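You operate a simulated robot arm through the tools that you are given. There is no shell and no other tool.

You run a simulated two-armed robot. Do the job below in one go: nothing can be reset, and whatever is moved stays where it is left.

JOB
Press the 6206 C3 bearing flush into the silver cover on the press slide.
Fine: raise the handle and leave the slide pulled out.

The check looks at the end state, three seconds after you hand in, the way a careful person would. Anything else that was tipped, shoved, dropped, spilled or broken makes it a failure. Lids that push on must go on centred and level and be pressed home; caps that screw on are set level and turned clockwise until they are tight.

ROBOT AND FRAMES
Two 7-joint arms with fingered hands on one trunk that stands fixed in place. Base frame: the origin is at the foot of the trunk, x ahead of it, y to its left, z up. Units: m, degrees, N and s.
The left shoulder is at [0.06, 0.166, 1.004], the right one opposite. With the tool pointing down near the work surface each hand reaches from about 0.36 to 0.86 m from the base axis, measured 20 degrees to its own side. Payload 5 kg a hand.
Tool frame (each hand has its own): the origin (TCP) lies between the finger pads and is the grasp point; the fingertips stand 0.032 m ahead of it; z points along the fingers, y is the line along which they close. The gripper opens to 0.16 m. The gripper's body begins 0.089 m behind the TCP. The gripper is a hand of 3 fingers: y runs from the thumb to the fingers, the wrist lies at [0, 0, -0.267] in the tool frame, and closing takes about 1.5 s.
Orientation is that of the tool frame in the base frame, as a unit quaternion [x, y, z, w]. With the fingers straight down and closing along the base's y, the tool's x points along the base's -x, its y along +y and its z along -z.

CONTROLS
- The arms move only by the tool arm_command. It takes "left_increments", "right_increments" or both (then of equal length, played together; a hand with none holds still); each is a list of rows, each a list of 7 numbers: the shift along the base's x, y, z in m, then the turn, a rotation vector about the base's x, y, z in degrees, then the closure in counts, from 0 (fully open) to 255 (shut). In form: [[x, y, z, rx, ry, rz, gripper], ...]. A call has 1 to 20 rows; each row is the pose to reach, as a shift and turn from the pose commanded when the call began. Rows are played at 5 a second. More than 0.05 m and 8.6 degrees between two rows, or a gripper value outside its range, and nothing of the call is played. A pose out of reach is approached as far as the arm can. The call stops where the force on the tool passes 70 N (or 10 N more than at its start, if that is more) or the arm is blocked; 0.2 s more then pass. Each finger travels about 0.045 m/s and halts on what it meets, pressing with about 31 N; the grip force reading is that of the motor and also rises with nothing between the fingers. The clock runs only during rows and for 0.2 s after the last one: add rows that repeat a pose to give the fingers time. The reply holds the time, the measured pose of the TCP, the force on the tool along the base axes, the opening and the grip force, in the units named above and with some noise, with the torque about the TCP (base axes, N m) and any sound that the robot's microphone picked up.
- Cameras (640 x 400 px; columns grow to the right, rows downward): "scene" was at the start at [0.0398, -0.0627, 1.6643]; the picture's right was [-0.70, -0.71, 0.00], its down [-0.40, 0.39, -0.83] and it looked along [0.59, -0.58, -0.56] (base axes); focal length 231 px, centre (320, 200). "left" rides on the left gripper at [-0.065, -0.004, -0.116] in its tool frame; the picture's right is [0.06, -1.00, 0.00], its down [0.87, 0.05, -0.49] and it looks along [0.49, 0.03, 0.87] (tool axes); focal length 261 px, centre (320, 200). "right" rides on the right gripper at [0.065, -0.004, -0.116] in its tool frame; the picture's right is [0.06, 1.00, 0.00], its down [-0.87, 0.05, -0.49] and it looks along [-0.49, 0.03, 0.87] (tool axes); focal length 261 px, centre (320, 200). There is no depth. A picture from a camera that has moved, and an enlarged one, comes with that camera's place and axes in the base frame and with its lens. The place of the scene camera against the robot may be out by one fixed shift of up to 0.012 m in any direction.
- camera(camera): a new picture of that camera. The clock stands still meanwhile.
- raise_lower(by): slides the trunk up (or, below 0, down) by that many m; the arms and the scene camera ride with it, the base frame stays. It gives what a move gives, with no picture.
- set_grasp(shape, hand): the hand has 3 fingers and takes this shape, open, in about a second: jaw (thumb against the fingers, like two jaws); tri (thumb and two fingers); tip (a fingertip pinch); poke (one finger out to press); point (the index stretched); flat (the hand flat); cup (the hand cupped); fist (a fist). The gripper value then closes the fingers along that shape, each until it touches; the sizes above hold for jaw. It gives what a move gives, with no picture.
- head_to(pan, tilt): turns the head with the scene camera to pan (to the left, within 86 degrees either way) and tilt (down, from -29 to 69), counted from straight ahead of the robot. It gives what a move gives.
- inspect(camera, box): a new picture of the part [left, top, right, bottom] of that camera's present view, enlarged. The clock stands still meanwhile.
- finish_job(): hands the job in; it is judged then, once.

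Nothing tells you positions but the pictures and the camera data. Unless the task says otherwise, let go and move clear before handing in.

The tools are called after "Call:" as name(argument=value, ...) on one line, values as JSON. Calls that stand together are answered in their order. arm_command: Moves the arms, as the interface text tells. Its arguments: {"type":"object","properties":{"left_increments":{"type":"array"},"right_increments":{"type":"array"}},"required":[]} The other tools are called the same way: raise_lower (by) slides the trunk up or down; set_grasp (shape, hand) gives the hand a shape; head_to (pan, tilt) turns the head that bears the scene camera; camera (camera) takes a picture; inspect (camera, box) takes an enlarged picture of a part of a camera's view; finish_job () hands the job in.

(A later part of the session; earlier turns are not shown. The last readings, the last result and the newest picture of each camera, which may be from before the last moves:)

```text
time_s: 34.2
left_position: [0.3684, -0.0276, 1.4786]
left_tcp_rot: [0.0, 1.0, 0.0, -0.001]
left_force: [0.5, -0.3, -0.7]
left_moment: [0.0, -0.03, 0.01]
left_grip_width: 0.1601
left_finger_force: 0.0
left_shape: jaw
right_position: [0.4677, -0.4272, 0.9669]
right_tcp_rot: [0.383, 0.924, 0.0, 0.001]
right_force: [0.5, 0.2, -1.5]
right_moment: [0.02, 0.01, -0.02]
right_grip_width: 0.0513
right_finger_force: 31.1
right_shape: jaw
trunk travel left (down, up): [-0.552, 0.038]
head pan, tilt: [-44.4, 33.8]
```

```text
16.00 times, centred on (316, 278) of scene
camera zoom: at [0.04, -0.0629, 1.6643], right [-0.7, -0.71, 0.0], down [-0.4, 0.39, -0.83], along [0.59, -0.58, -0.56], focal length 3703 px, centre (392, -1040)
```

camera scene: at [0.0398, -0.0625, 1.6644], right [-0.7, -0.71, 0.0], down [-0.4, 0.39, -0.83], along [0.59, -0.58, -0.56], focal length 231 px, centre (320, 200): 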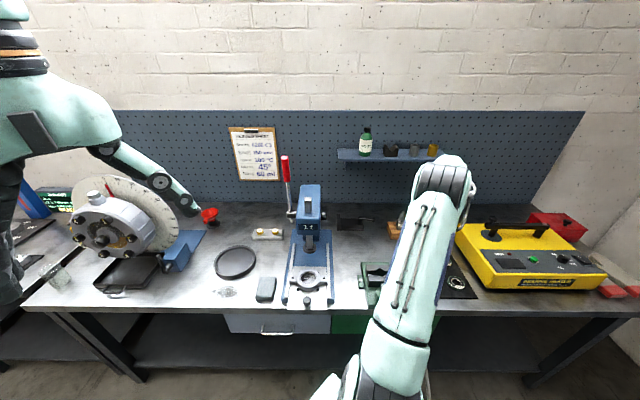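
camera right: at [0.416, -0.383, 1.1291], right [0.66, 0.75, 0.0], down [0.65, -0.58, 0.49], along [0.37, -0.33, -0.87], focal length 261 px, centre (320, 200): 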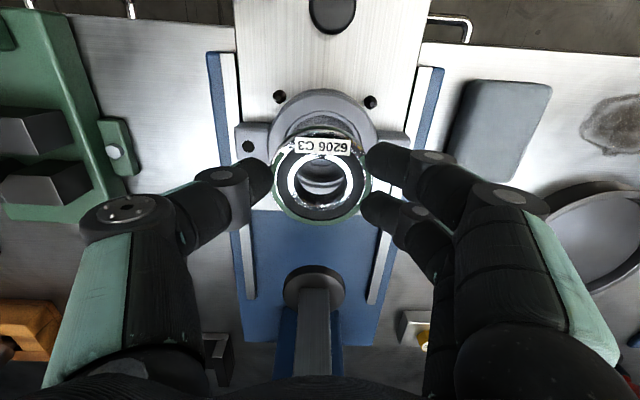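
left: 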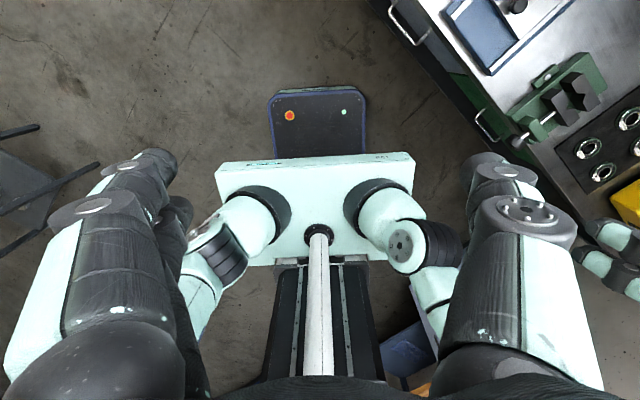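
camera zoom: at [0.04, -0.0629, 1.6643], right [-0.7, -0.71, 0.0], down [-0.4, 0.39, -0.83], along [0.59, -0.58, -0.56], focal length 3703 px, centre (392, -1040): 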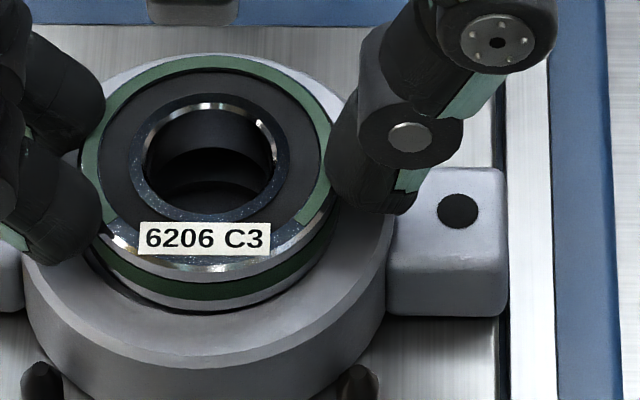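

Still centred. Continuing down in 1 mm steps to feel contact.

Call:
arm_command(right_increments=[[0.0003, 0.0003, -0.001, 0, 0, 0, 255], [0.0003, 0.0003, -0.002, 0, 0, 0, 255], [0.0003, 0.0003, -0.003, 0, 0, 0, 255]])

Call:
inspect(camera="right", box=[270, 90, 380, 160])

```text
time_s: 35.0
left_position: [0.3682, -0.0265, 1.4785]
left_tcp_rot: [0.0, 1.0, 0.0, 0.0]
left_force: [0.8, -0.4, 0.1]
left_moment: [0.01, 0.03, 0.0]
left_grip_width: 0.1597
left_finger_force: 0.1
left_shape: jaw
right_position: [0.4679, -0.4268, 0.9637]
right_tcp_rot: [0.383, 0.924, 0.0, 0.0]
right_force: [-0.6, 0.9, -2.7]
right_moment: [0.02, 0.02, -0.01]
right_grip_width: 0.0515
right_finger_force: 31.4
right_shape: jaw
trunk travel left (down, up): [-0.552, 0.038]
head pan, tilt: [-44.4, 33.8]
```

```text
5.71 times, centred on (325, 125) of right
camera zoom: at [0.4184, -0.3833, 1.0797], right [0.66, 0.75, 0.0], down [0.65, -0.58, 0.49], along [0.37, -0.33, -0.87], focal length 1489 px, centre (291, 629)
```

zoom: 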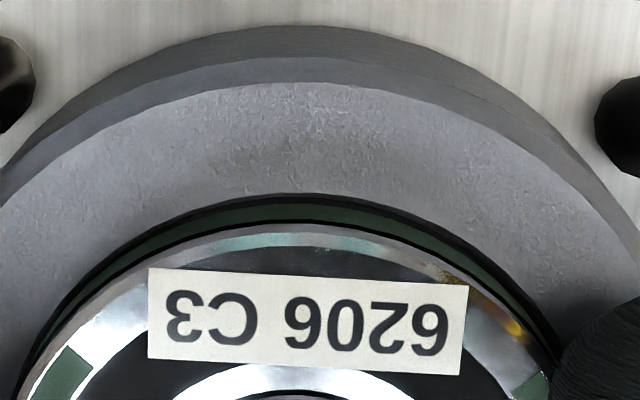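

Call:
arm_command(right_increments=[[0, 0, -0.0007, 0, 0, 0, 255], [0, 0, -0.0014, 0, 0, 0, 255], [0, 0, -0.002, 0, 0, 0, 255]])

Call:
inspect(camera="right", box=[270, 90, 380, 160])

Call:
inspect(camera="scene", box=[300, 260, 335, 295])

```text
time_s: 35.8
left_position: [0.3678, -0.0266, 1.4785]
left_tcp_rot: [0.0, 1.0, 0.0, 0.0]
left_force: [0.2, 0.0, -1.3]
left_moment: [0.01, 0.0, -0.02]
left_grip_width: 0.1601
left_finger_force: 0.0
left_shape: jaw
right_position: [0.4681, -0.4264, 0.9629]
right_tcp_rot: [0.383, 0.924, 0.0, 0.001]
right_force: [0.0, -0.6, 5.9]
right_moment: [-0.12, 0.12, 0.0]
right_grip_width: 0.0516
right_finger_force: 31.1
right_shape: jaw
trunk travel left (down, up): [-0.552, 0.038]
head pan, tilt: [-44.4, 33.8]
```

```text
5.71 times, centred on (325, 125) of right
camera zoom: at [0.4182, -0.3831, 1.0786], right [0.66, 0.75, 0.0], down [0.65, -0.58, 0.49], along [0.37, -0.33, -0.87], focal length 1489 px, centre (291, 629)
```

zoom: 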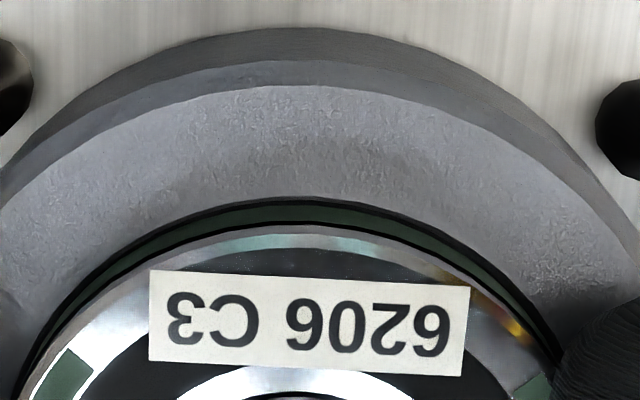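

```text
11.43 times, centred on (318, 278) of scene
camera zoom: at [0.0396, -0.0625, 1.6645], right [-0.7, -0.71, 0.0], down [-0.4, 0.39, -0.83], along [0.59, -0.58, -0.56], focal length 2645 px, centre (349, -686)
```

zoom: 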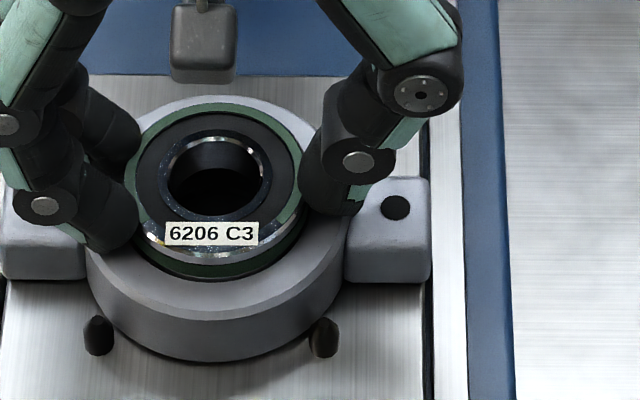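

Contact felt (about 8 N), bearing sitting in the lead-in of the bore. Releasing it gently and rising.

Call:
arm_command(right_increments=[[0, 0, 0, 0, 0, 0, 200], [0, 0, 0, 0, 0, 0, 165], [0, 0, 0, 0, 0, 0, 150], [0, 0, 0, 0, 0, 0, 130], [0, 0, 0, 0, 0, 0, 110], [0, 0, 0, 0, 0, 0, 100], [0, 0, 0, 0, 0, 0, 100], [0, 0, 0.01, 0, 0, 0, 100], [0, 0, 0.03, 0, 0, 0, 100], [0, 0, 0.06, 0, 0, 0, 100], [0, 0, 0.1, 0, 0, 0, 100], [0, 0, 0.1, 0, 0, 0, 100]])

Call:
inspect(camera="right", box=[240, 80, 400, 200])

Call:
inspect(camera="scene", box=[290, 250, 340, 300])

```text
time_s: 38.4
left_position: [0.3679, -0.0267, 1.4774]
left_tcp_rot: [0.0, 1.0, 0.0, -0.001]
left_force: [0.3, 0.0, 0.3]
left_moment: [-0.02, 0.01, 0.05]
left_grip_width: 0.1601
left_finger_force: 0.0
left_shape: jaw
right_position: [0.4677, -0.4249, 1.0607]
right_tcp_rot: [0.383, 0.924, 0.0, 0.0]
right_force: [-0.6, 0.2, -0.3]
right_moment: [-0.02, 0.04, 0.03]
right_grip_width: 0.0968
right_finger_force: 0.0
right_shape: jaw
trunk travel left (down, up): [-0.552, 0.038]
head pan, tilt: [-44.4, 33.8]
```

```text
3.33 times, centred on (320, 140) of right
camera zoom: at [0.4188, -0.382, 1.1768], right [0.66, 0.75, 0.0], down [0.65, -0.58, 0.49], along [0.37, -0.33, -0.87], focal length 869 px, centre (320, 400)
```

zoom: 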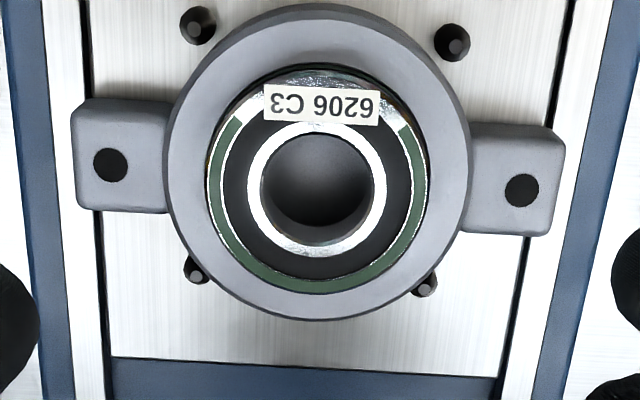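

```text
8.00 times, centred on (315, 275) of scene
camera zoom: at [0.0404, -0.0632, 1.6643], right [-0.7, -0.71, 0.0], down [-0.4, 0.39, -0.83], along [0.59, -0.58, -0.56], focal length 1852 px, centre (360, -400)
```

zoom: 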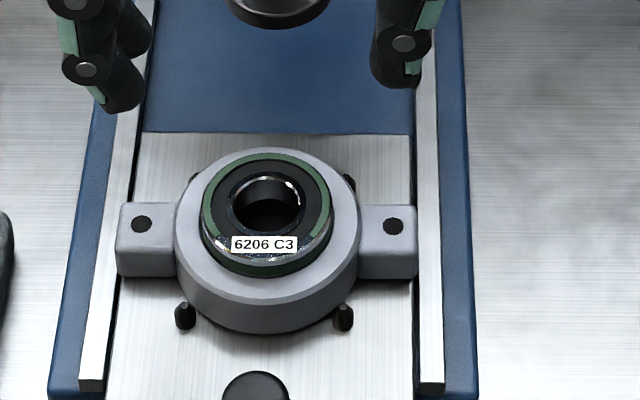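

The bearing sits level and centred in the bore, top at about z 0.941, below the ram disc (~0.95). Moving back over the knob to push the slide in.

Call:
arm_command(right_increments=[[-0.02, 0.02, 0.01, 0, 0, 0, 120], [-0.045, 0.045, 0, 0, 0, 0, 120], [-0.0665, 0.0661, -0.03, 0, 0, 0, 120], [-0.0665, 0.0661, -0.06, 0, 0, 0, 120], [-0.0665, 0.0661, -0.06, 0, 0, 0, 120]])

Call:
camera(camera="right")

Call:
inspect(camera="right", box=[220, 80, 420, 240])

```text
time_s: 39.6
left_position: [0.3656, -0.0271, 1.479]
left_tcp_rot: [0.001, 1.0, -0.001, 0.0]
left_force: [-0.9, -0.1, -0.2]
left_moment: [-0.02, -0.03, -0.02]
left_grip_width: 0.1597
left_finger_force: 0.1
left_shape: jaw
right_position: [0.4014, -0.3605, 1.0018]
right_tcp_rot: [0.384, 0.924, 0.001, 0.001]
right_force: [0.0, -0.9, 0.1]
right_moment: [-0.02, -0.03, 0.01]
right_grip_width: 0.0854
right_finger_force: 0.0
right_shape: jaw
trunk travel left (down, up): [-0.552, 0.038]
head pan, tilt: [-44.4, 33.8]
```

```text
taken
camera right: at [0.352, -0.3171, 1.1181], right [0.66, 0.75, 0.0], down [0.65, -0.58, 0.49], along [0.37, -0.33, -0.87], focal length 261 px, centre (320, 200)
```

right: 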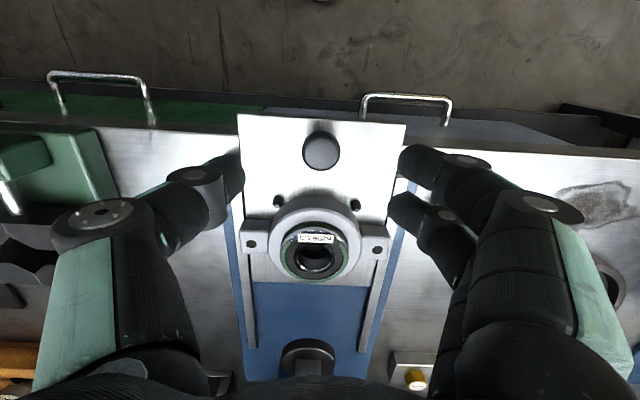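

```text
2.50 times, centred on (320, 160) of right
camera zoom: at [0.352, -0.3171, 1.1181], right [0.66, 0.75, 0.0], down [0.65, -0.58, 0.49], along [0.37, -0.33, -0.87], focal length 652 px, centre (320, 300)
```

zoom: 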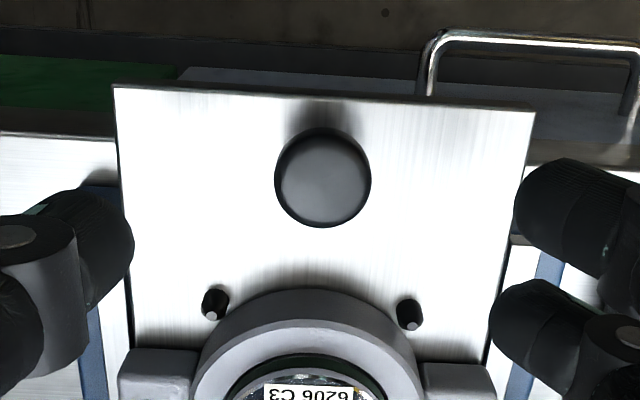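

Knob confirmed at (0.402, -0.361). Descending and gripping it again.

Call:
arm_command(right_increments=[[0.0005, -0.0002, -0.02, 0, 0, 0, 120], [0.0005, -0.0002, -0.04, 0, 0, 0, 120], [0.0005, -0.0002, -0.058, 0, 0, 0, 120], [0.0005, -0.0002, -0.065, 0, 0, 0, 120], [0.0005, -0.0002, -0.065, 0, 0, 0, 160], [0.0005, -0.0002, -0.065, 0, 0, 0, 200], [0.0005, -0.0002, -0.065, 0, 0, 0, 255], [0.0005, -0.0002, -0.065, 0, 0, 0, 255], [0.0005, -0.0002, -0.065, 0, 0, 0, 255], [0.0005, -0.0002, -0.065, 0, 0, 0, 255]])

Call:
inspect(camera="right", box=[200, 120, 440, 360])

```text
time_s: 41.8
left_position: [0.3674, -0.0273, 1.4777]
left_tcp_rot: [0.0, 1.0, 0.0, 0.0]
left_force: [0.9, 0.3, -0.6]
left_moment: [0.02, -0.01, 0.03]
left_grip_width: 0.1598
left_finger_force: 0.1
left_shape: jaw
right_position: [0.4019, -0.361, 0.9352]
right_tcp_rot: [0.383, 0.924, 0.0, 0.0]
right_force: [-1.5, -1.1, -13.2]
right_moment: [-0.04, 0.03, 0.04]
right_grip_width: 0.0129
right_finger_force: 30.9
right_shape: jaw
trunk travel left (down, up): [-0.552, 0.038]
head pan, tilt: [-44.4, 33.8]
```

```text
1.67 times, centred on (320, 240) of right
camera zoom: at [0.353, -0.3182, 1.0519], right [0.66, 0.75, 0.0], down [0.65, -0.58, 0.49], along [0.37, -0.33, -0.87], focal length 434 px, centre (320, 133)
```

zoom: 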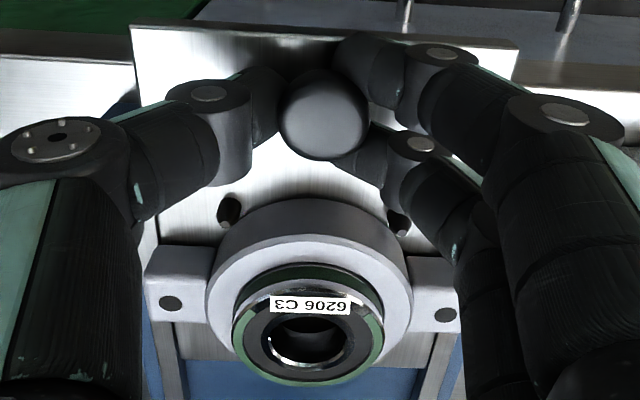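

Gripped again. Pushing in slowly; I'll stop part way to check the bearing clears under the ram disc.

Call:
arm_command(right_increments=[[0.003, -0.003, 0, 0, 0, 0, 255], [0.007, -0.007, 0, 0, 0, 0, 255], [0.012, -0.012, 0, 0, 0, 0, 255], [0.017, -0.017, 0, 0, 0, 0, 255], [0.022, -0.022, 0, 0, 0, 0, 255], [0.027, -0.027, 0, 0, 0, 0, 255], [0.032, -0.032, 0, 0, 0, 0, 255], [0.036, -0.036, 0, 0, 0, 0, 255], [0.038, -0.038, 0, 0, 0, 0, 255]])

Call:
camera(camera="right")

Call:
inspect(camera="right", box=[220, 200, 420, 350])

Call:
inspect(camera="scene", box=[275, 200, 355, 310])

```text
time_s: 43.8
left_position: [0.3678, -0.0283, 1.4774]
left_tcp_rot: [0.0, 1.0, 0.0, -0.001]
left_force: [-0.8, 0.6, -0.3]
left_moment: [-0.01, -0.02, 0.03]
left_grip_width: 0.1597
left_finger_force: 0.1
left_shape: jaw
right_position: [0.4408, -0.3993, 0.9348]
right_tcp_rot: [0.382, 0.924, -0.001, -0.001]
right_force: [-0.8, -0.2, -15.5]
right_moment: [-0.05, 0.04, -0.01]
right_grip_width: 0.0126
right_finger_force: 30.4
right_shape: jaw
trunk travel left (down, up): [-0.552, 0.038]
head pan, tilt: [-44.4, 33.8]
```

```text
taken
camera right: at [0.3905, -0.3559, 1.0519], right [0.66, 0.75, 0.0], down [0.65, -0.58, 0.49], along [0.37, -0.32, -0.87], focal length 261 px, centre (320, 200)
```

right: 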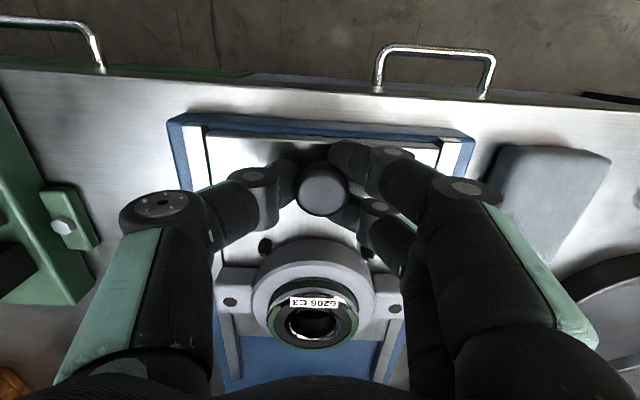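

```text
2.67 times, centred on (320, 275) of right
camera zoom: at [0.3905, -0.3559, 1.0519], right [0.66, 0.75, 0.0], down [0.65, -0.58, 0.49], along [0.37, -0.32, -0.87], focal length 695 px, centre (320, 0)
```

zoom: 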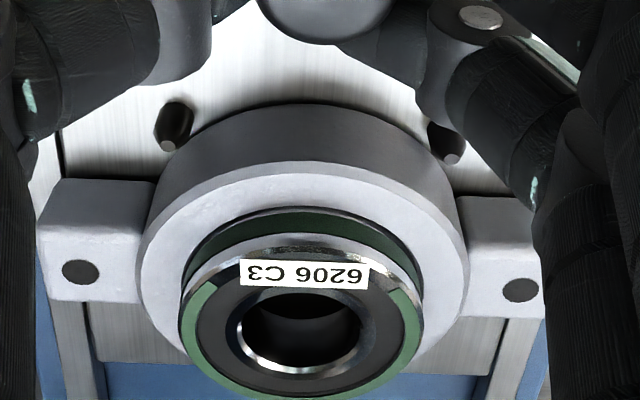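

```text
3.64 times, centred on (315, 255) of scene
camera zoom: at [0.0408, -0.0636, 1.6642], right [-0.7, -0.71, 0.0], down [-0.4, 0.39, -0.83], along [0.59, -0.58, -0.56], focal length 842 px, centre (338, 0)
```

zoom: 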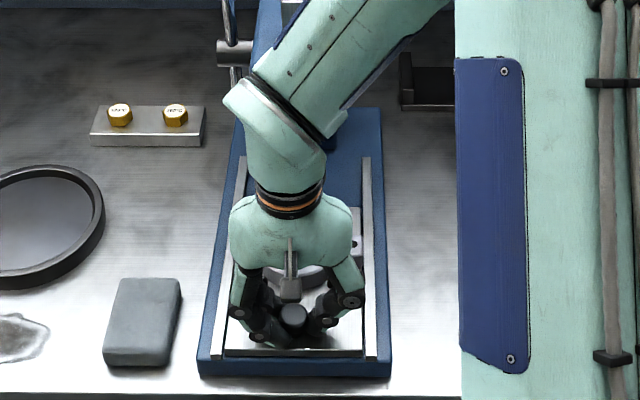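

Bearing top ≈0.941 vs. disc underside ≈0.947: it should clear. Continuing slowly and watching the bearing.

Call:
arm_command(right_increments=[[0.002, -0.002, 0, 0, 0, 0, 255], [0.004, -0.004, 0, 0, 0, 0, 255], [0.006, -0.006, 0, 0, 0, 0, 255], [0.008, -0.008, 0, 0, 0, 0, 255], [0.01, -0.01, 0, 0, 0, 0, 255], [0.012, -0.012, 0, 0, 0, 0, 255], [0.014, -0.014, 0, 0, 0, 0, 255], [0.016, -0.016, 0, 0, 0, 0, 255]])

Call:
inspect(camera="right", box=[220, 230, 420, 400])

```text
time_s: 45.6
left_position: [0.3681, -0.0279, 1.4781]
left_tcp_rot: [0.0, 1.0, 0.0, -0.002]
left_force: [0.5, -0.6, 0.6]
left_moment: [-0.03, 0.01, 0.0]
left_grip_width: 0.1599
left_finger_force: 0.1
left_shape: jaw
right_position: [0.4568, -0.4161, 0.9357]
right_tcp_rot: [0.383, 0.924, 0.0, -0.001]
right_force: [0.0, 0.3, -11.2]
right_moment: [-0.01, 0.03, 0.02]
right_grip_width: 0.0125
right_finger_force: 31.0
right_shape: jaw
trunk travel left (down, up): [-0.552, 0.038]
head pan, tilt: [-44.4, 33.8]
```

```text
2.35 times, centred on (320, 315) of right
camera zoom: at [0.4068, -0.3724, 1.0516], right [0.66, 0.75, 0.0], down [0.65, -0.58, 0.49], along [0.37, -0.33, -0.87], focal length 613 px, centre (320, -71)
```

zoom: 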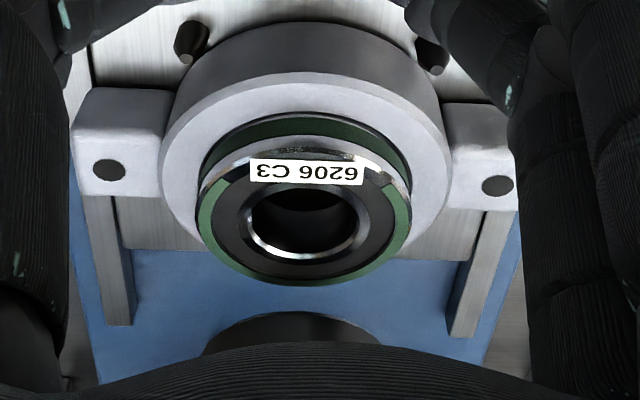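

Call:
arm_command(right_increments=[[0.002, -0.002, 0, 0, 0, 0, 255], [0.004, -0.004, 0, 0, 0, 0, 255], [0.006, -0.006, 0, 0, 0, 0, 255], [0.008, -0.008, 0, 0, 0, 0, 255], [0.01, -0.01, 0, 0, 0, 0, 255]])

Call:
inspect(camera="right", box=[220, 230, 420, 400])

```text
time_s: 46.8
left_position: [0.3679, -0.0285, 1.4781]
left_tcp_rot: [0.0, 1.0, 0.0, 0.0]
left_force: [0.0, 0.3, 0.3]
left_moment: [0.01, 0.02, 0.01]
left_grip_width: 0.16
left_finger_force: 0.0
left_shape: jaw
right_position: [0.4676, -0.4248, 0.9368]
right_tcp_rot: [0.384, 0.924, 0.0, 0.0]
right_force: [-1.1, -0.5, -19.9]
right_moment: [-0.05, 0.04, 0.0]
right_grip_width: 0.0125
right_finger_force: 31.2
right_shape: jaw
trunk travel left (down, up): [-0.552, 0.038]
head pan, tilt: [-44.4, 33.8]
```

```text
2.35 times, centred on (320, 315) of right
camera zoom: at [0.4168, -0.3823, 1.052], right [0.66, 0.75, 0.0], down [0.65, -0.58, 0.49], along [0.37, -0.32, -0.87], focal length 613 px, centre (320, -71)
```

zoom: 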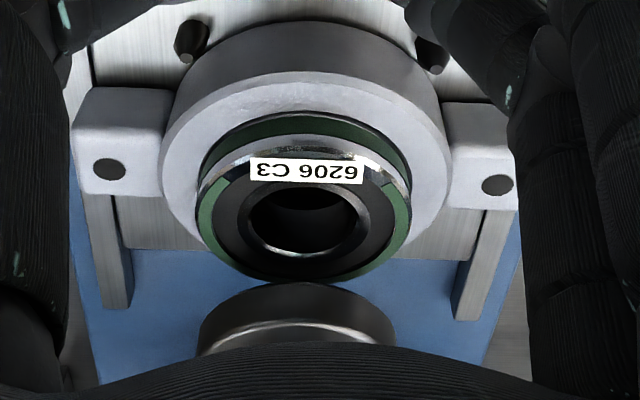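

The bearing is passing under the disc freely (no side force). Continuing toward the original fully-in position.

Call:
arm_command(right_increments=[[0.002, -0.002, 0, 0, 0, 0, 255], [0.004, -0.004, 0, 0, 0, 0, 255], [0.006, -0.006, 0, 0, 0, 0, 255], [0.008, -0.008, 0, 0, 0, 0, 255], [0.01, -0.01, 0, 0, 0, 0, 255], [0.012, -0.012, 0, 0, 0, 0, 255], [0.014, -0.014, 0, 0, 0, 0, 255], [0.016, -0.016, 0, 0, 0, 0, 255], [0.018, -0.018, 0, 0, 0, 0, 255], [0.02, -0.02, 0, 0, 0, 0, 255]])

Call:
inspect(camera="right", box=[220, 230, 420, 400])

```text
time_s: 49.0
left_position: [0.3695, -0.0283, 1.478]
left_tcp_rot: [0.0, 1.0, 0.001, -0.001]
left_force: [0.3, -0.3, -0.4]
left_moment: [0.02, -0.01, 0.03]
left_grip_width: 0.1598
left_finger_force: 0.0
left_shape: jaw
right_position: [0.4871, -0.4479, 0.9353]
right_tcp_rot: [0.382, 0.924, 0.0, 0.001]
right_force: [0.0, -1.0, -19.2]
right_moment: [-0.06, 0.05, 0.04]
right_grip_width: 0.0124
right_finger_force: 31.0
right_shape: jaw
trunk travel left (down, up): [-0.552, 0.038]
head pan, tilt: [-44.4, 33.8]
```

```text
2.35 times, centred on (320, 315) of right
camera zoom: at [0.4373, -0.4029, 1.0519], right [0.66, 0.75, 0.0], down [0.65, -0.58, 0.49], along [0.37, -0.32, -0.87], focal length 613 px, centre (320, -71)
```

zoom: 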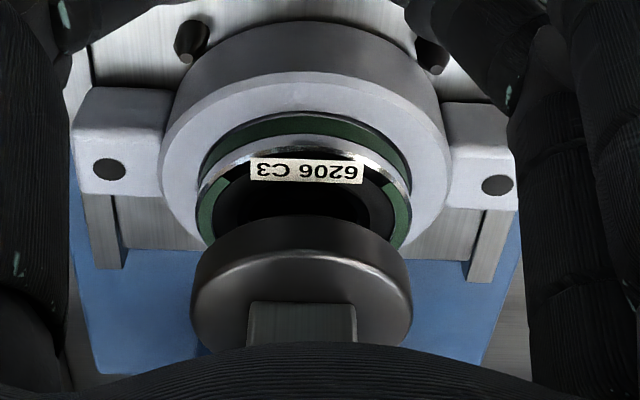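

Call:
arm_command(right_increments=[[0.0015, -0.0015, 0, 0, 0, 0, 255], [0.003, -0.003, 0, 0, 0, 0, 255], [0.004, -0.004, 0, 0, 0, 0, 255]])

Call:
inspect(camera="right", box=[220, 230, 420, 400])

```text
time_s: 49.8
left_position: [0.3682, -0.0274, 1.4789]
left_tcp_rot: [0.0, 1.0, 0.001, 0.0]
left_force: [-0.7, -0.2, -0.4]
left_moment: [0.03, 0.0, 0.02]
left_grip_width: 0.1598
left_finger_force: 0.0
left_shape: jaw
right_position: [0.4909, -0.45, 0.9356]
right_tcp_rot: [0.383, 0.924, 0.0, 0.0]
right_force: [-1.3, -0.6, -18.2]
right_moment: [-0.04, 0.04, 0.02]
right_grip_width: 0.0123
right_finger_force: 30.8
right_shape: jaw
trunk travel left (down, up): [-0.552, 0.038]
head pan, tilt: [-44.4, 33.8]
```

```text
2.35 times, centred on (320, 315) of right
camera zoom: at [0.441, -0.4066, 1.0519], right [0.66, 0.75, 0.0], down [0.65, -0.58, 0.49], along [0.37, -0.32, -0.87], focal length 613 px, centre (320, -71)
```

zoom: 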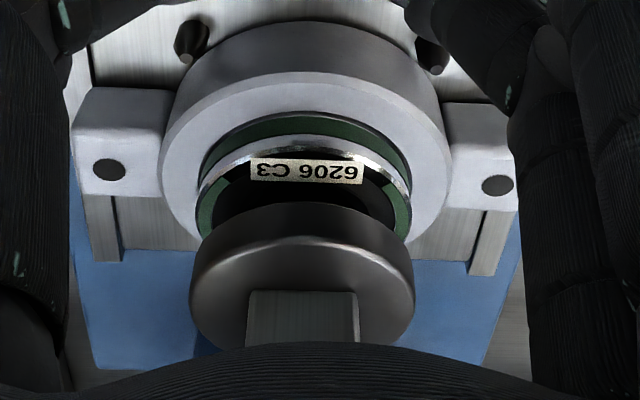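

Back at the starting slide position. Nudging a little further to find the rear stop.

Call:
arm_command(right_increments=[[0.001, -0.001, 0, 0, 0, 0, 255], [0.002, -0.002, 0, 0, 0, 0, 255], [0.003, -0.003, 0, 0, 0, 0, 255], [0.003, -0.003, 0, 0, 0, 0, 255]])

Call:
inspect(camera="right", box=[220, 230, 420, 400])

```text
time_s: 50.8
left_position: [0.3669, -0.0266, 1.4776]
left_tcp_rot: [0.0, 1.0, -0.001, 0.0]
left_force: [0.1, -0.1, -0.1]
left_moment: [-0.06, 0.0, -0.01]
left_grip_width: 0.1599
left_finger_force: 0.0
left_shape: jaw
right_position: [0.492, -0.4511, 0.9359]
right_tcp_rot: [0.383, 0.924, 0.0, -0.001]
right_force: [-13.4, 13.8, -20.9]
right_moment: [0.13, 0.24, 0.06]
right_grip_width: 0.0119
right_finger_force: 30.8
right_shape: jaw
trunk travel left (down, up): [-0.552, 0.038]
head pan, tilt: [-44.4, 33.8]
```

```text
2.35 times, centred on (320, 315) of right
camera zoom: at [0.4421, -0.4075, 1.0522], right [0.66, 0.75, 0.0], down [0.65, -0.58, 0.49], along [0.37, -0.32, -0.87], focal length 613 px, centre (320, -71)
```

zoom: 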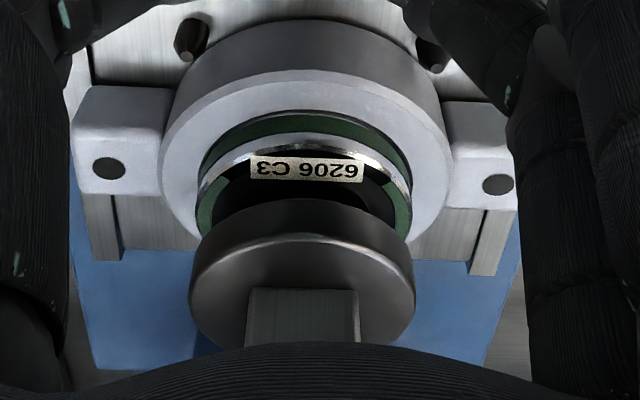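

The slide is against its rear stop (19 N felt), bearing under the ram. Now I'll relax, release the knob, and back the hand out and up; also move the left arm a bit left for room.

Call:
arm_command(right_increments=[[-0.0018, 0.0018, 0, 0, 0, 0, 255], [-0.0018, 0.0018, 0, 0, 0, 0, 200], [-0.0018, 0.0018, 0, 0, 0, 0, 150], [-0.0018, 0.0018, 0, 0, 0, 0, 115], [-0.0018, 0.0018, 0, 0, 0, 0, 115], [-0.0018, 0.0018, 0, 0, 0, 0, 115], [-0.0018, 0.0018, 0.02, 0, 0, 0, 115], [-0.0018, 0.0018, 0.045, 0, 0, 0, 115], [-0.01, 0.01, 0.07, 0, 0, 0, 115], [-0.03, 0.03, 0.1, 0, 0, 0, 115], [-0.05, 0.05, 0.13, 0, 0, 0, 115], [-0.06, 0.06, 0.16, 0, 0, 0, 115]], left_increments=[[0, 0, 0, 0, 0, 0, 0], [0, 0.015, 0, 0, 0, 0, 0], [0, 0.03, 0, 0, 0, 0, 0], [0, 0.045, 0, 0, 0, 0, 0], [0, 0.06, 0, 0, 0, 0, 0], [0, 0.075, 0, 0, 0, 0, 0], [0, 0.09, 0, 0, 0, 0, 0], [0, 0.105, 0, 0, 0, 0, 0], [0, 0.12, 0, 0, 0, 0, 0], [0, 0.135, 0, 0, 0, 0, 0], [0, 0.15, 0, 0, 0, 0, 0], [0, 0.15, 0, 0, 0, 0, 0]])

Call:
camera(camera="scene")

Call:
camera(camera="right")

Call:
inspect(camera="right", box=[220, 150, 420, 320])

```text
time_s: 53.4
left_position: [0.3664, 0.1227, 1.4779]
left_tcp_rot: [0.0, 1.0, 0.0, 0.0]
left_force: [0.7, 0.0, -0.4]
left_moment: [-0.01, -0.03, -0.02]
left_grip_width: 0.1599
left_finger_force: 0.1
left_shape: jaw
right_position: [0.4318, -0.3929, 1.0955]
right_tcp_rot: [0.383, 0.924, 0.0, -0.001]
right_force: [0.3, 0.4, -0.3]
right_moment: [0.0, -0.04, 0.01]
right_grip_width: 0.0871
right_finger_force: 0.0
right_shape: jaw
trunk travel left (down, up): [-0.552, 0.038]
head pan, tilt: [-44.4, 33.8]
```

```text
taken
camera scene: at [0.0391, -0.0627, 1.6643], right [-0.7, -0.71, 0.0], down [-0.4, 0.39, -0.83], along [0.59, -0.58, -0.56], focal length 231 px, centre (320, 200)
```

scene: 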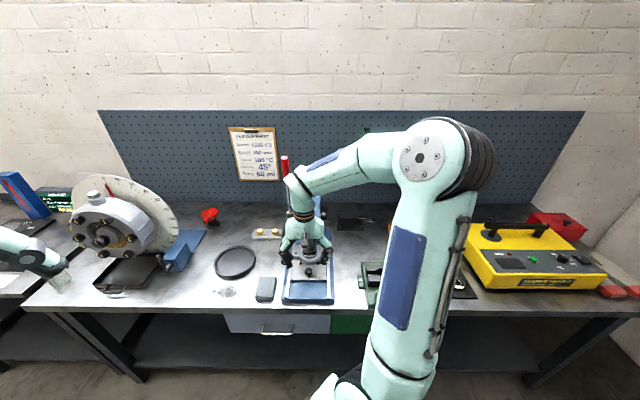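

```text
taken
camera right: at [0.3838, -0.349, 1.2124], right [0.66, 0.75, 0.0], down [0.65, -0.58, 0.49], along [0.37, -0.33, -0.87], focal length 261 px, centre (320, 200)
```

right: 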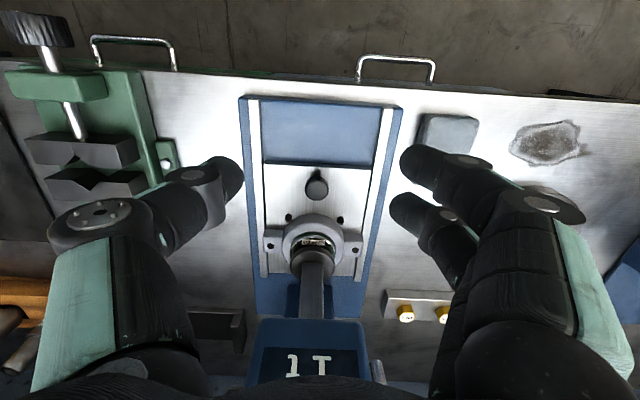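

```text
2.35 times, centred on (320, 235) of right
camera zoom: at [0.3838, -0.349, 1.2124], right [0.66, 0.75, 0.0], down [0.65, -0.58, 0.49], along [0.37, -0.33, -0.87], focal length 613 px, centre (320, 118)
```

zoom: 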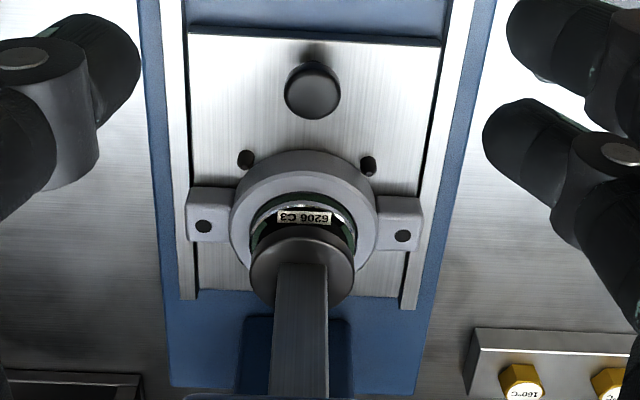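

Slide fully in, bearing under the ram. Now pitching the hand up 45° and moving in front of the red handle to measure it.

Call:
arm_command(right_increments=[[0.005, 0.01, 0.03, 0, 0, 0, 60], [0.012, 0.018, 0.065, -4, -4, 0, 0], [0.022, 0.024, 0.1, -8, -8, 0, 0], [0.036, 0.024, 0.13, -13, -13, 0, 0], [0.05, 0.022, 0.16, -18, -18, 0, 0], [0.066, 0.02, 0.185, -23, -23, 0, 0], [0.08, 0.02, 0.2, -28, -28, 0, 0], [0.086, 0.02, 0.205, -31.82, -31.82, 0, 0], [0.086, 0.02, 0.205, -31.82, -31.82, 0, 0]])

Call:
camera(camera="right")

Call:
camera(camera="scene")

```text
time_s: 55.4
left_position: [0.3668, 0.1237, 1.4778]
left_tcp_rot: [0.0, 1.0, 0.0, 0.0]
left_force: [0.7, 1.1, 0.2]
left_moment: [0.0, 0.03, -0.02]
left_grip_width: 0.16
left_finger_force: 0.1
left_shape: jaw
right_position: [0.5189, -0.3723, 1.303]
right_tcp_rot: [0.354, 0.853, -0.147, 0.355]
right_force: [-0.5, -0.2, 0.1]
right_moment: [-0.01, 0.02, -0.02]
right_grip_width: 0.1598
right_finger_force: 0.1
right_shape: jaw
trunk travel left (down, up): [-0.552, 0.038]
head pan, tilt: [-44.4, 33.8]
```

```text
taken
camera right: at [0.4247, -0.284, 1.3385], right [0.67, 0.74, -0.04], down [0.22, -0.15, 0.96], along [0.7, -0.66, -0.27], focal length 261 px, centre (320, 200)
```

right: 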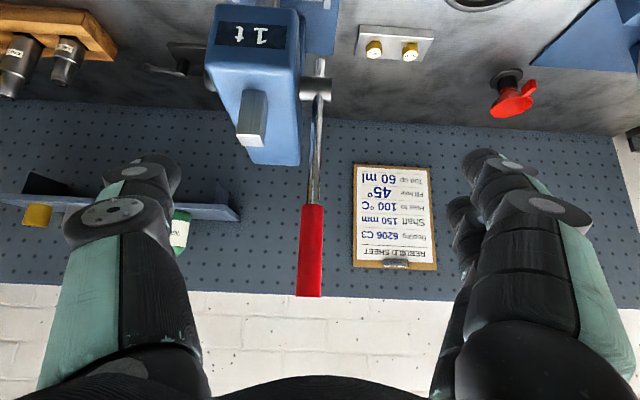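

```text
taken
camera scene: at [0.0399, -0.0626, 1.6643], right [-0.7, -0.71, 0.0], down [-0.4, 0.39, -0.83], along [0.59, -0.58, -0.56], focal length 231 px, centre (320, 200)
```

scene: 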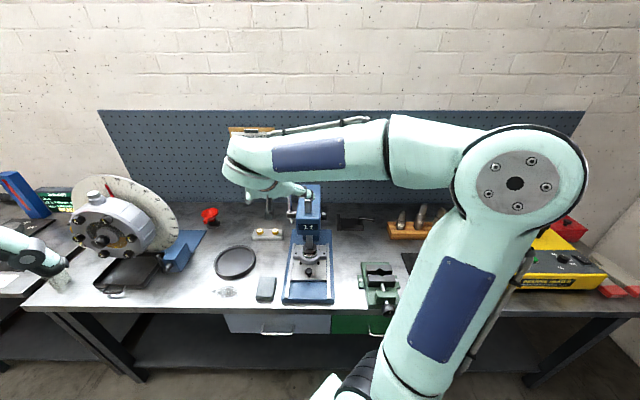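

Good view of the lever (picture is upside-down). I'll drop 9 cm for a second line of sight to fix the handle and hub positions.

Call:
arm_command(right_increments=[[0, 0, -0.03, 0, 0, 0, 0], [0, 0, -0.06, 0, 0, 0, 0], [0, 0, -0.09, 0, 0, 0, 0], [0, 0, -0.09, 0, 0, 0, 0]])

Call:
camera(camera="right")

Call:
inspect(camera="right", box=[240, 100, 400, 260])

Call:
inspect(camera="right", box=[240, 220, 400, 380])

```text
time_s: 56.4
left_position: [0.366, 0.1238, 1.4793]
left_tcp_rot: [0.0, 1.0, 0.0, 0.0]
left_force: [0.6, -0.3, -0.1]
left_moment: [-0.03, 0.01, 0.0]
left_grip_width: 0.16
left_finger_force: 0.0
left_shape: jaw
right_position: [0.5181, -0.3722, 1.2135]
right_tcp_rot: [0.353, 0.853, -0.146, 0.355]
right_force: [0.2, 0.4, -0.6]
right_moment: [-0.01, 0.01, -0.01]
right_grip_width: 0.1601
right_finger_force: 0.0
right_shape: jaw
trunk travel left (down, up): [-0.552, 0.038]
head pan, tilt: [-44.4, 33.8]
```

```text
taken
camera right: at [0.4239, -0.2844, 1.2485], right [0.67, 0.74, -0.04], down [0.23, -0.15, 0.96], along [0.7, -0.66, -0.27], focal length 261 px, centre (320, 200)
```

right: 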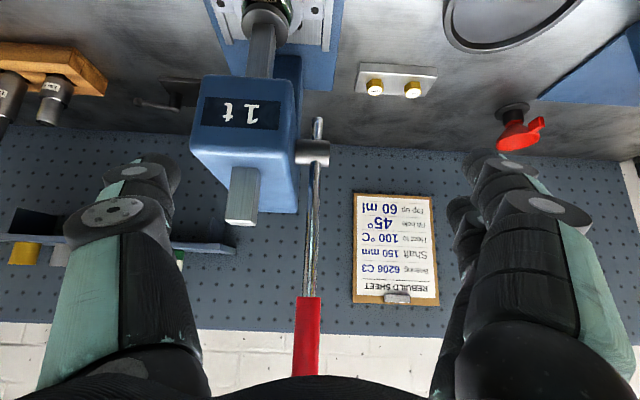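

```text
2.50 times, centred on (320, 180) of right
camera zoom: at [0.4239, -0.2844, 1.2485], right [0.67, 0.74, -0.04], down [0.23, -0.15, 0.96], along [0.7, -0.66, -0.27], focal length 652 px, centre (320, 250)
```

zoom: 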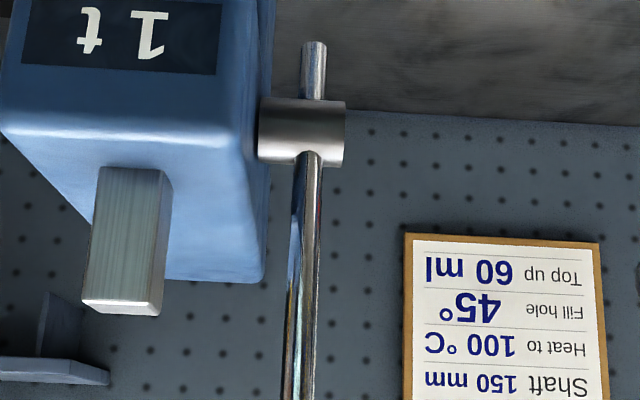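

```text
2.50 times, centred on (320, 300) of right
camera zoom: at [0.4239, -0.2844, 1.2485], right [0.67, 0.74, -0.04], down [0.23, -0.15, 0.96], along [0.7, -0.66, -0.27], focal length 652 px, centre (320, -50)
```

zoom: 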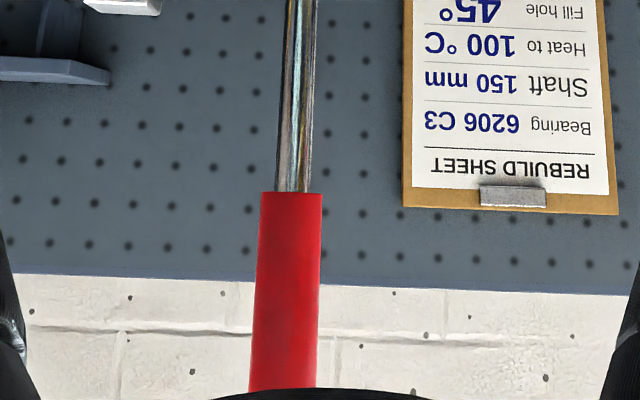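

Lever solved: hub axis at depth b=0.795, z=1.104; grip centre at about (0.6075, -0.4654, 1.315), lever length ~0.214 m leaning 10° forward. I'll turn the hand horizontal (fingers forward) in front of the grip so I can hold it and swing it rigidly about the hub.

Call:
arm_command(right_increments=[[0.002, -0.002, 0.015, -4.5, -4.5, 0, 0], [0.004, -0.004, 0.03, -9, -9, 0, 0], [0.006, -0.007, 0.045, -13.6, -13.6, 0, 0], [0.008, -0.01, 0.06, -18.2, -18.2, 0, 0], [0.011, -0.013, 0.075, -22.7, -22.7, 0, 0], [0.015, -0.017, 0.09, -27.3, -27.3, 0, 0], [0.0187, -0.0225, 0.1015, -31.82, -31.82, 0, 0], [0.0187, -0.0225, 0.1015, -31.82, -31.82, 0, 0]])

Call:
camera(camera="right")

Call:
camera(camera="scene")

```text
time_s: 58.2
left_position: [0.3656, 0.1234, 1.4788]
left_tcp_rot: [0.0, 1.0, -0.001, -0.001]
left_force: [0.7, -0.8, 0.6]
left_moment: [0.01, 0.0, 0.0]
left_grip_width: 0.1596
left_finger_force: 0.0
left_shape: jaw
right_position: [0.5366, -0.3946, 1.3128]
right_tcp_rot: [0.271, 0.652, -0.271, 0.654]
right_force: [-0.4, 0.6, -0.2]
right_moment: [-0.03, 0.01, 0.0]
right_grip_width: 0.1597
right_finger_force: 0.0
right_shape: jaw
trunk travel left (down, up): [-0.552, 0.038]
head pan, tilt: [-44.4, 33.8]
```

```text
taken
camera right: at [0.4516, -0.3158, 1.2483], right [0.71, 0.71, -0.06], down [-0.31, 0.39, 0.87], along [0.64, -0.59, 0.49], focal length 261 px, centre (320, 200)
```

right: 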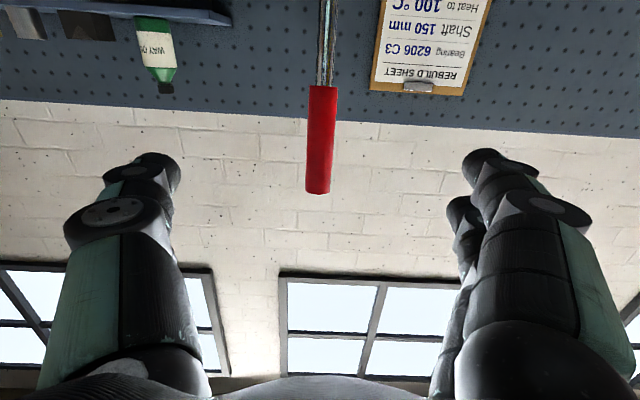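

```text
taken
camera scene: at [0.0395, -0.0625, 1.6644], right [-0.7, -0.71, 0.0], down [-0.4, 0.39, -0.83], along [0.59, -0.58, -0.56], focal length 231 px, centre (320, 200)
```

scene: 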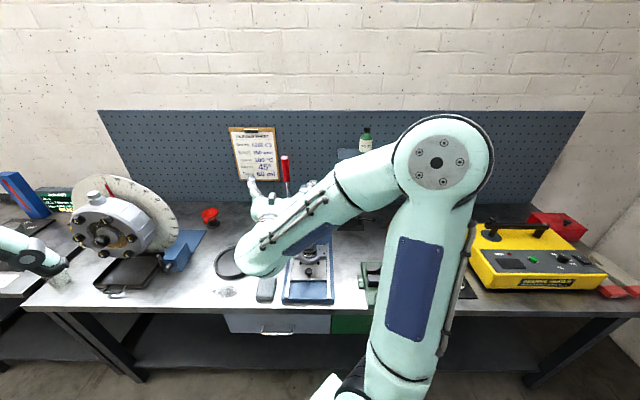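

The handle is centred between the open fingers (checks out to ~1 mm). Moving in and closing around the red grip.

Call:
arm_command(right_increments=[[0.018, -0.018, 0.001, 0, 0, 0, 0], [0.036, -0.036, 0.002, 0, 0, 0, 0], [0.054, -0.054, 0.002, 0, 0, 0, 0], [0.07, -0.07, 0.002, 0, 0, 0, 0], [0.0795, -0.0795, 0.002, 0, 0, 0, 0], [0.0795, -0.0795, 0.002, 0, 0, 0, 0]])

Call:
camera(camera="right")

Call:
inspect(camera="scene", box=[220, 130, 360, 310])

```text
time_s: 59.6
left_position: [0.3681, 0.1238, 1.4771]
left_tcp_rot: [0.0, 1.0, 0.0, 0.0]
left_force: [-0.5, 0.2, 0.4]
left_moment: [0.0, 0.05, -0.03]
left_grip_width: 0.1598
left_finger_force: 0.1
left_shape: jaw
right_position: [0.6193, -0.4733, 1.3159]
right_tcp_rot: [0.271, 0.652, -0.27, 0.655]
right_force: [-0.4, -0.1, -0.6]
right_moment: [-0.02, -0.02, 0.0]
right_grip_width: 0.1599
right_finger_force: 0.1
right_shape: jaw
trunk travel left (down, up): [-0.552, 0.038]
head pan, tilt: [-44.4, 33.8]
```

```text
taken
camera right: at [0.5328, -0.3941, 1.251], right [0.71, 0.71, -0.06], down [-0.31, 0.39, 0.87], along [0.64, -0.59, 0.49], focal length 261 px, centre (320, 200)
```

right: 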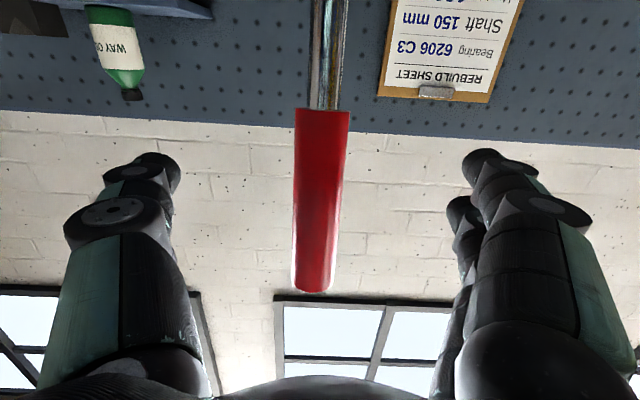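

```text
2.22 times, centred on (290, 220) of scene
camera zoom: at [0.0398, -0.0625, 1.6644], right [-0.7, -0.71, 0.0], down [-0.4, 0.39, -0.83], along [0.59, -0.58, -0.56], focal length 514 px, centre (387, 156)
```

zoom: 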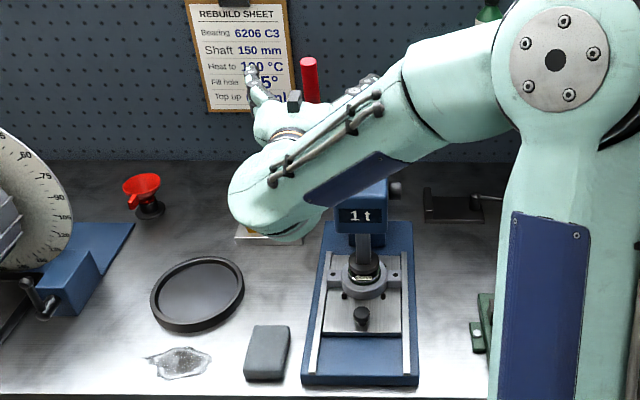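

Call:
arm_command(right_increments=[[0, 0, 0, 0, 0, 0, 60], [0, 0, 0, 0, 0, 0, 120], [0, 0, 0, 0, 0, 0, 180], [0, 0, 0, 0, 0, 0, 230], [0, 0, 0, 0, 0, 0, 255], [0, 0, 0, 0, 0, 0, 255], [0, 0, 0, 0, 0, 0, 255], [0, 0, 0, 0, 0, 0, 255]])

Call:
camera(camera="right")

```text
time_s: 61.4
left_position: [0.3659, 0.1232, 1.4785]
left_tcp_rot: [0.0, 1.0, 0.0, 0.0]
left_force: [0.2, 0.1, -0.8]
left_moment: [0.03, -0.02, -0.02]
left_grip_width: 0.1599
left_finger_force: 0.0
left_shape: jaw
right_position: [0.619, -0.4726, 1.3154]
right_tcp_rot: [0.271, 0.653, -0.271, 0.653]
right_force: [-0.8, -0.2, -0.6]
right_moment: [-0.01, -0.01, -0.02]
right_grip_width: 0.0066
right_finger_force: 0.0
right_shape: jaw
trunk travel left (down, up): [-0.552, 0.038]
head pan, tilt: [-44.4, 33.8]
```

```text
taken
camera right: at [0.5328, -0.3939, 1.251], right [0.71, 0.71, -0.06], down [-0.31, 0.39, 0.87], along [0.64, -0.59, 0.49], focal length 261 px, centre (320, 200)
```

right: 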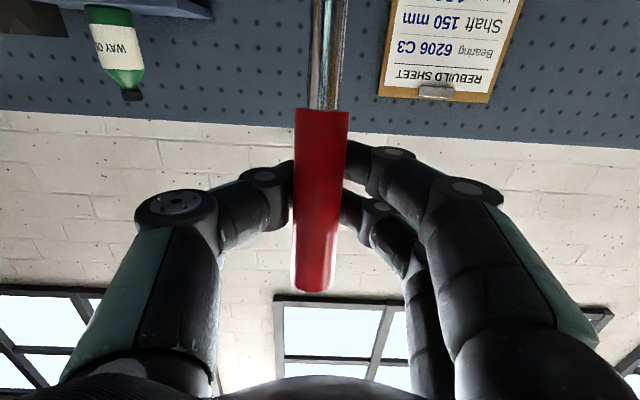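

The fingers have closed right around behind the grip (caged). Now swinging the lever down on an arc about the hub, first 20°.

Call:
arm_command(right_increments=[[-0.0052, 0.0052, -0.001, 1.41, 1.41, 0, 255], [-0.0104, 0.0104, -0.0022, 2.83, 2.83, 0, 255], [-0.0155, 0.0155, -0.0037, 4.24, 4.24, 0, 255], [-0.0206, 0.0206, -0.0054, 5.66, 5.66, 0, 255], [-0.0257, 0.0257, -0.0074, 7.07, 7.07, 0, 255], [-0.0308, 0.0308, -0.0096, 8.49, 8.49, 0, 255], [-0.0357, 0.0357, -0.0121, 9.9, 9.9, 0, 255], [-0.0406, 0.0406, -0.0148, 11.31, 11.31, 0, 255], [-0.0454, 0.0454, -0.0178, 12.73, 12.73, 0, 255], [-0.0501, 0.0501, -0.021, 14.14, 14.14, 0, 255]])

Call:
camera(camera="right")

Call:
inspect(camera="scene", box=[220, 130, 360, 310])

```text
time_s: 63.6
left_position: [0.3667, 0.1226, 1.4786]
left_tcp_rot: [0.0, 1.0, 0.0, 0.0]
left_force: [0.0, 0.8, -0.1]
left_moment: [-0.03, 0.0, 0.04]
left_grip_width: 0.1601
left_finger_force: 0.1
left_shape: jaw
right_position: [0.5664, -0.424, 1.2937]
right_tcp_rot: [0.314, 0.757, -0.219, 0.53]
right_force: [1.1, -0.6, 0.0]
right_moment: [-0.02, -0.04, 0.03]
right_grip_width: 0.0003
right_finger_force: 31.2
right_shape: jaw
trunk travel left (down, up): [-0.552, 0.038]
head pan, tilt: [-44.4, 33.8]
```

```text
taken
camera right: at [0.4702, -0.3336, 1.2725], right [0.69, 0.72, -0.06], down [-0.08, 0.15, 0.98], along [0.72, -0.68, 0.16], focal length 261 px, centre (320, 200)
```

right: 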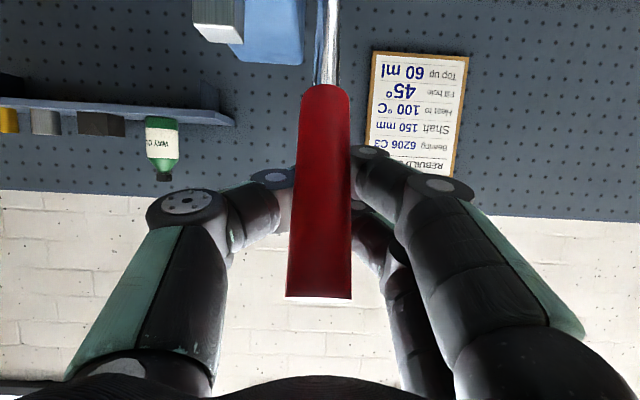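

```text
2.22 times, centred on (290, 220) of scene
camera zoom: at [0.0399, -0.0626, 1.6643], right [-0.7, -0.71, 0.0], down [-0.4, 0.39, -0.83], along [0.59, -0.58, -0.56], focal length 514 px, centre (387, 156)
```

zoom: 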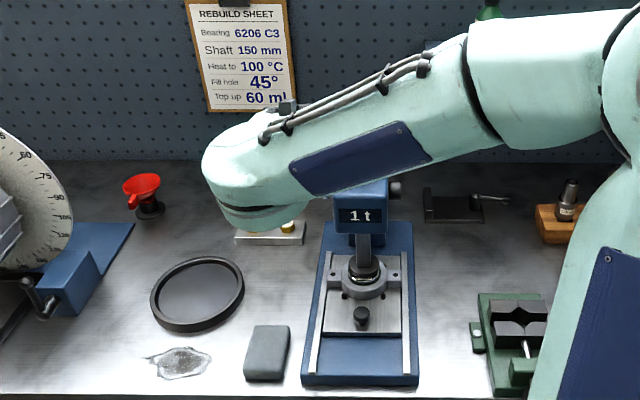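

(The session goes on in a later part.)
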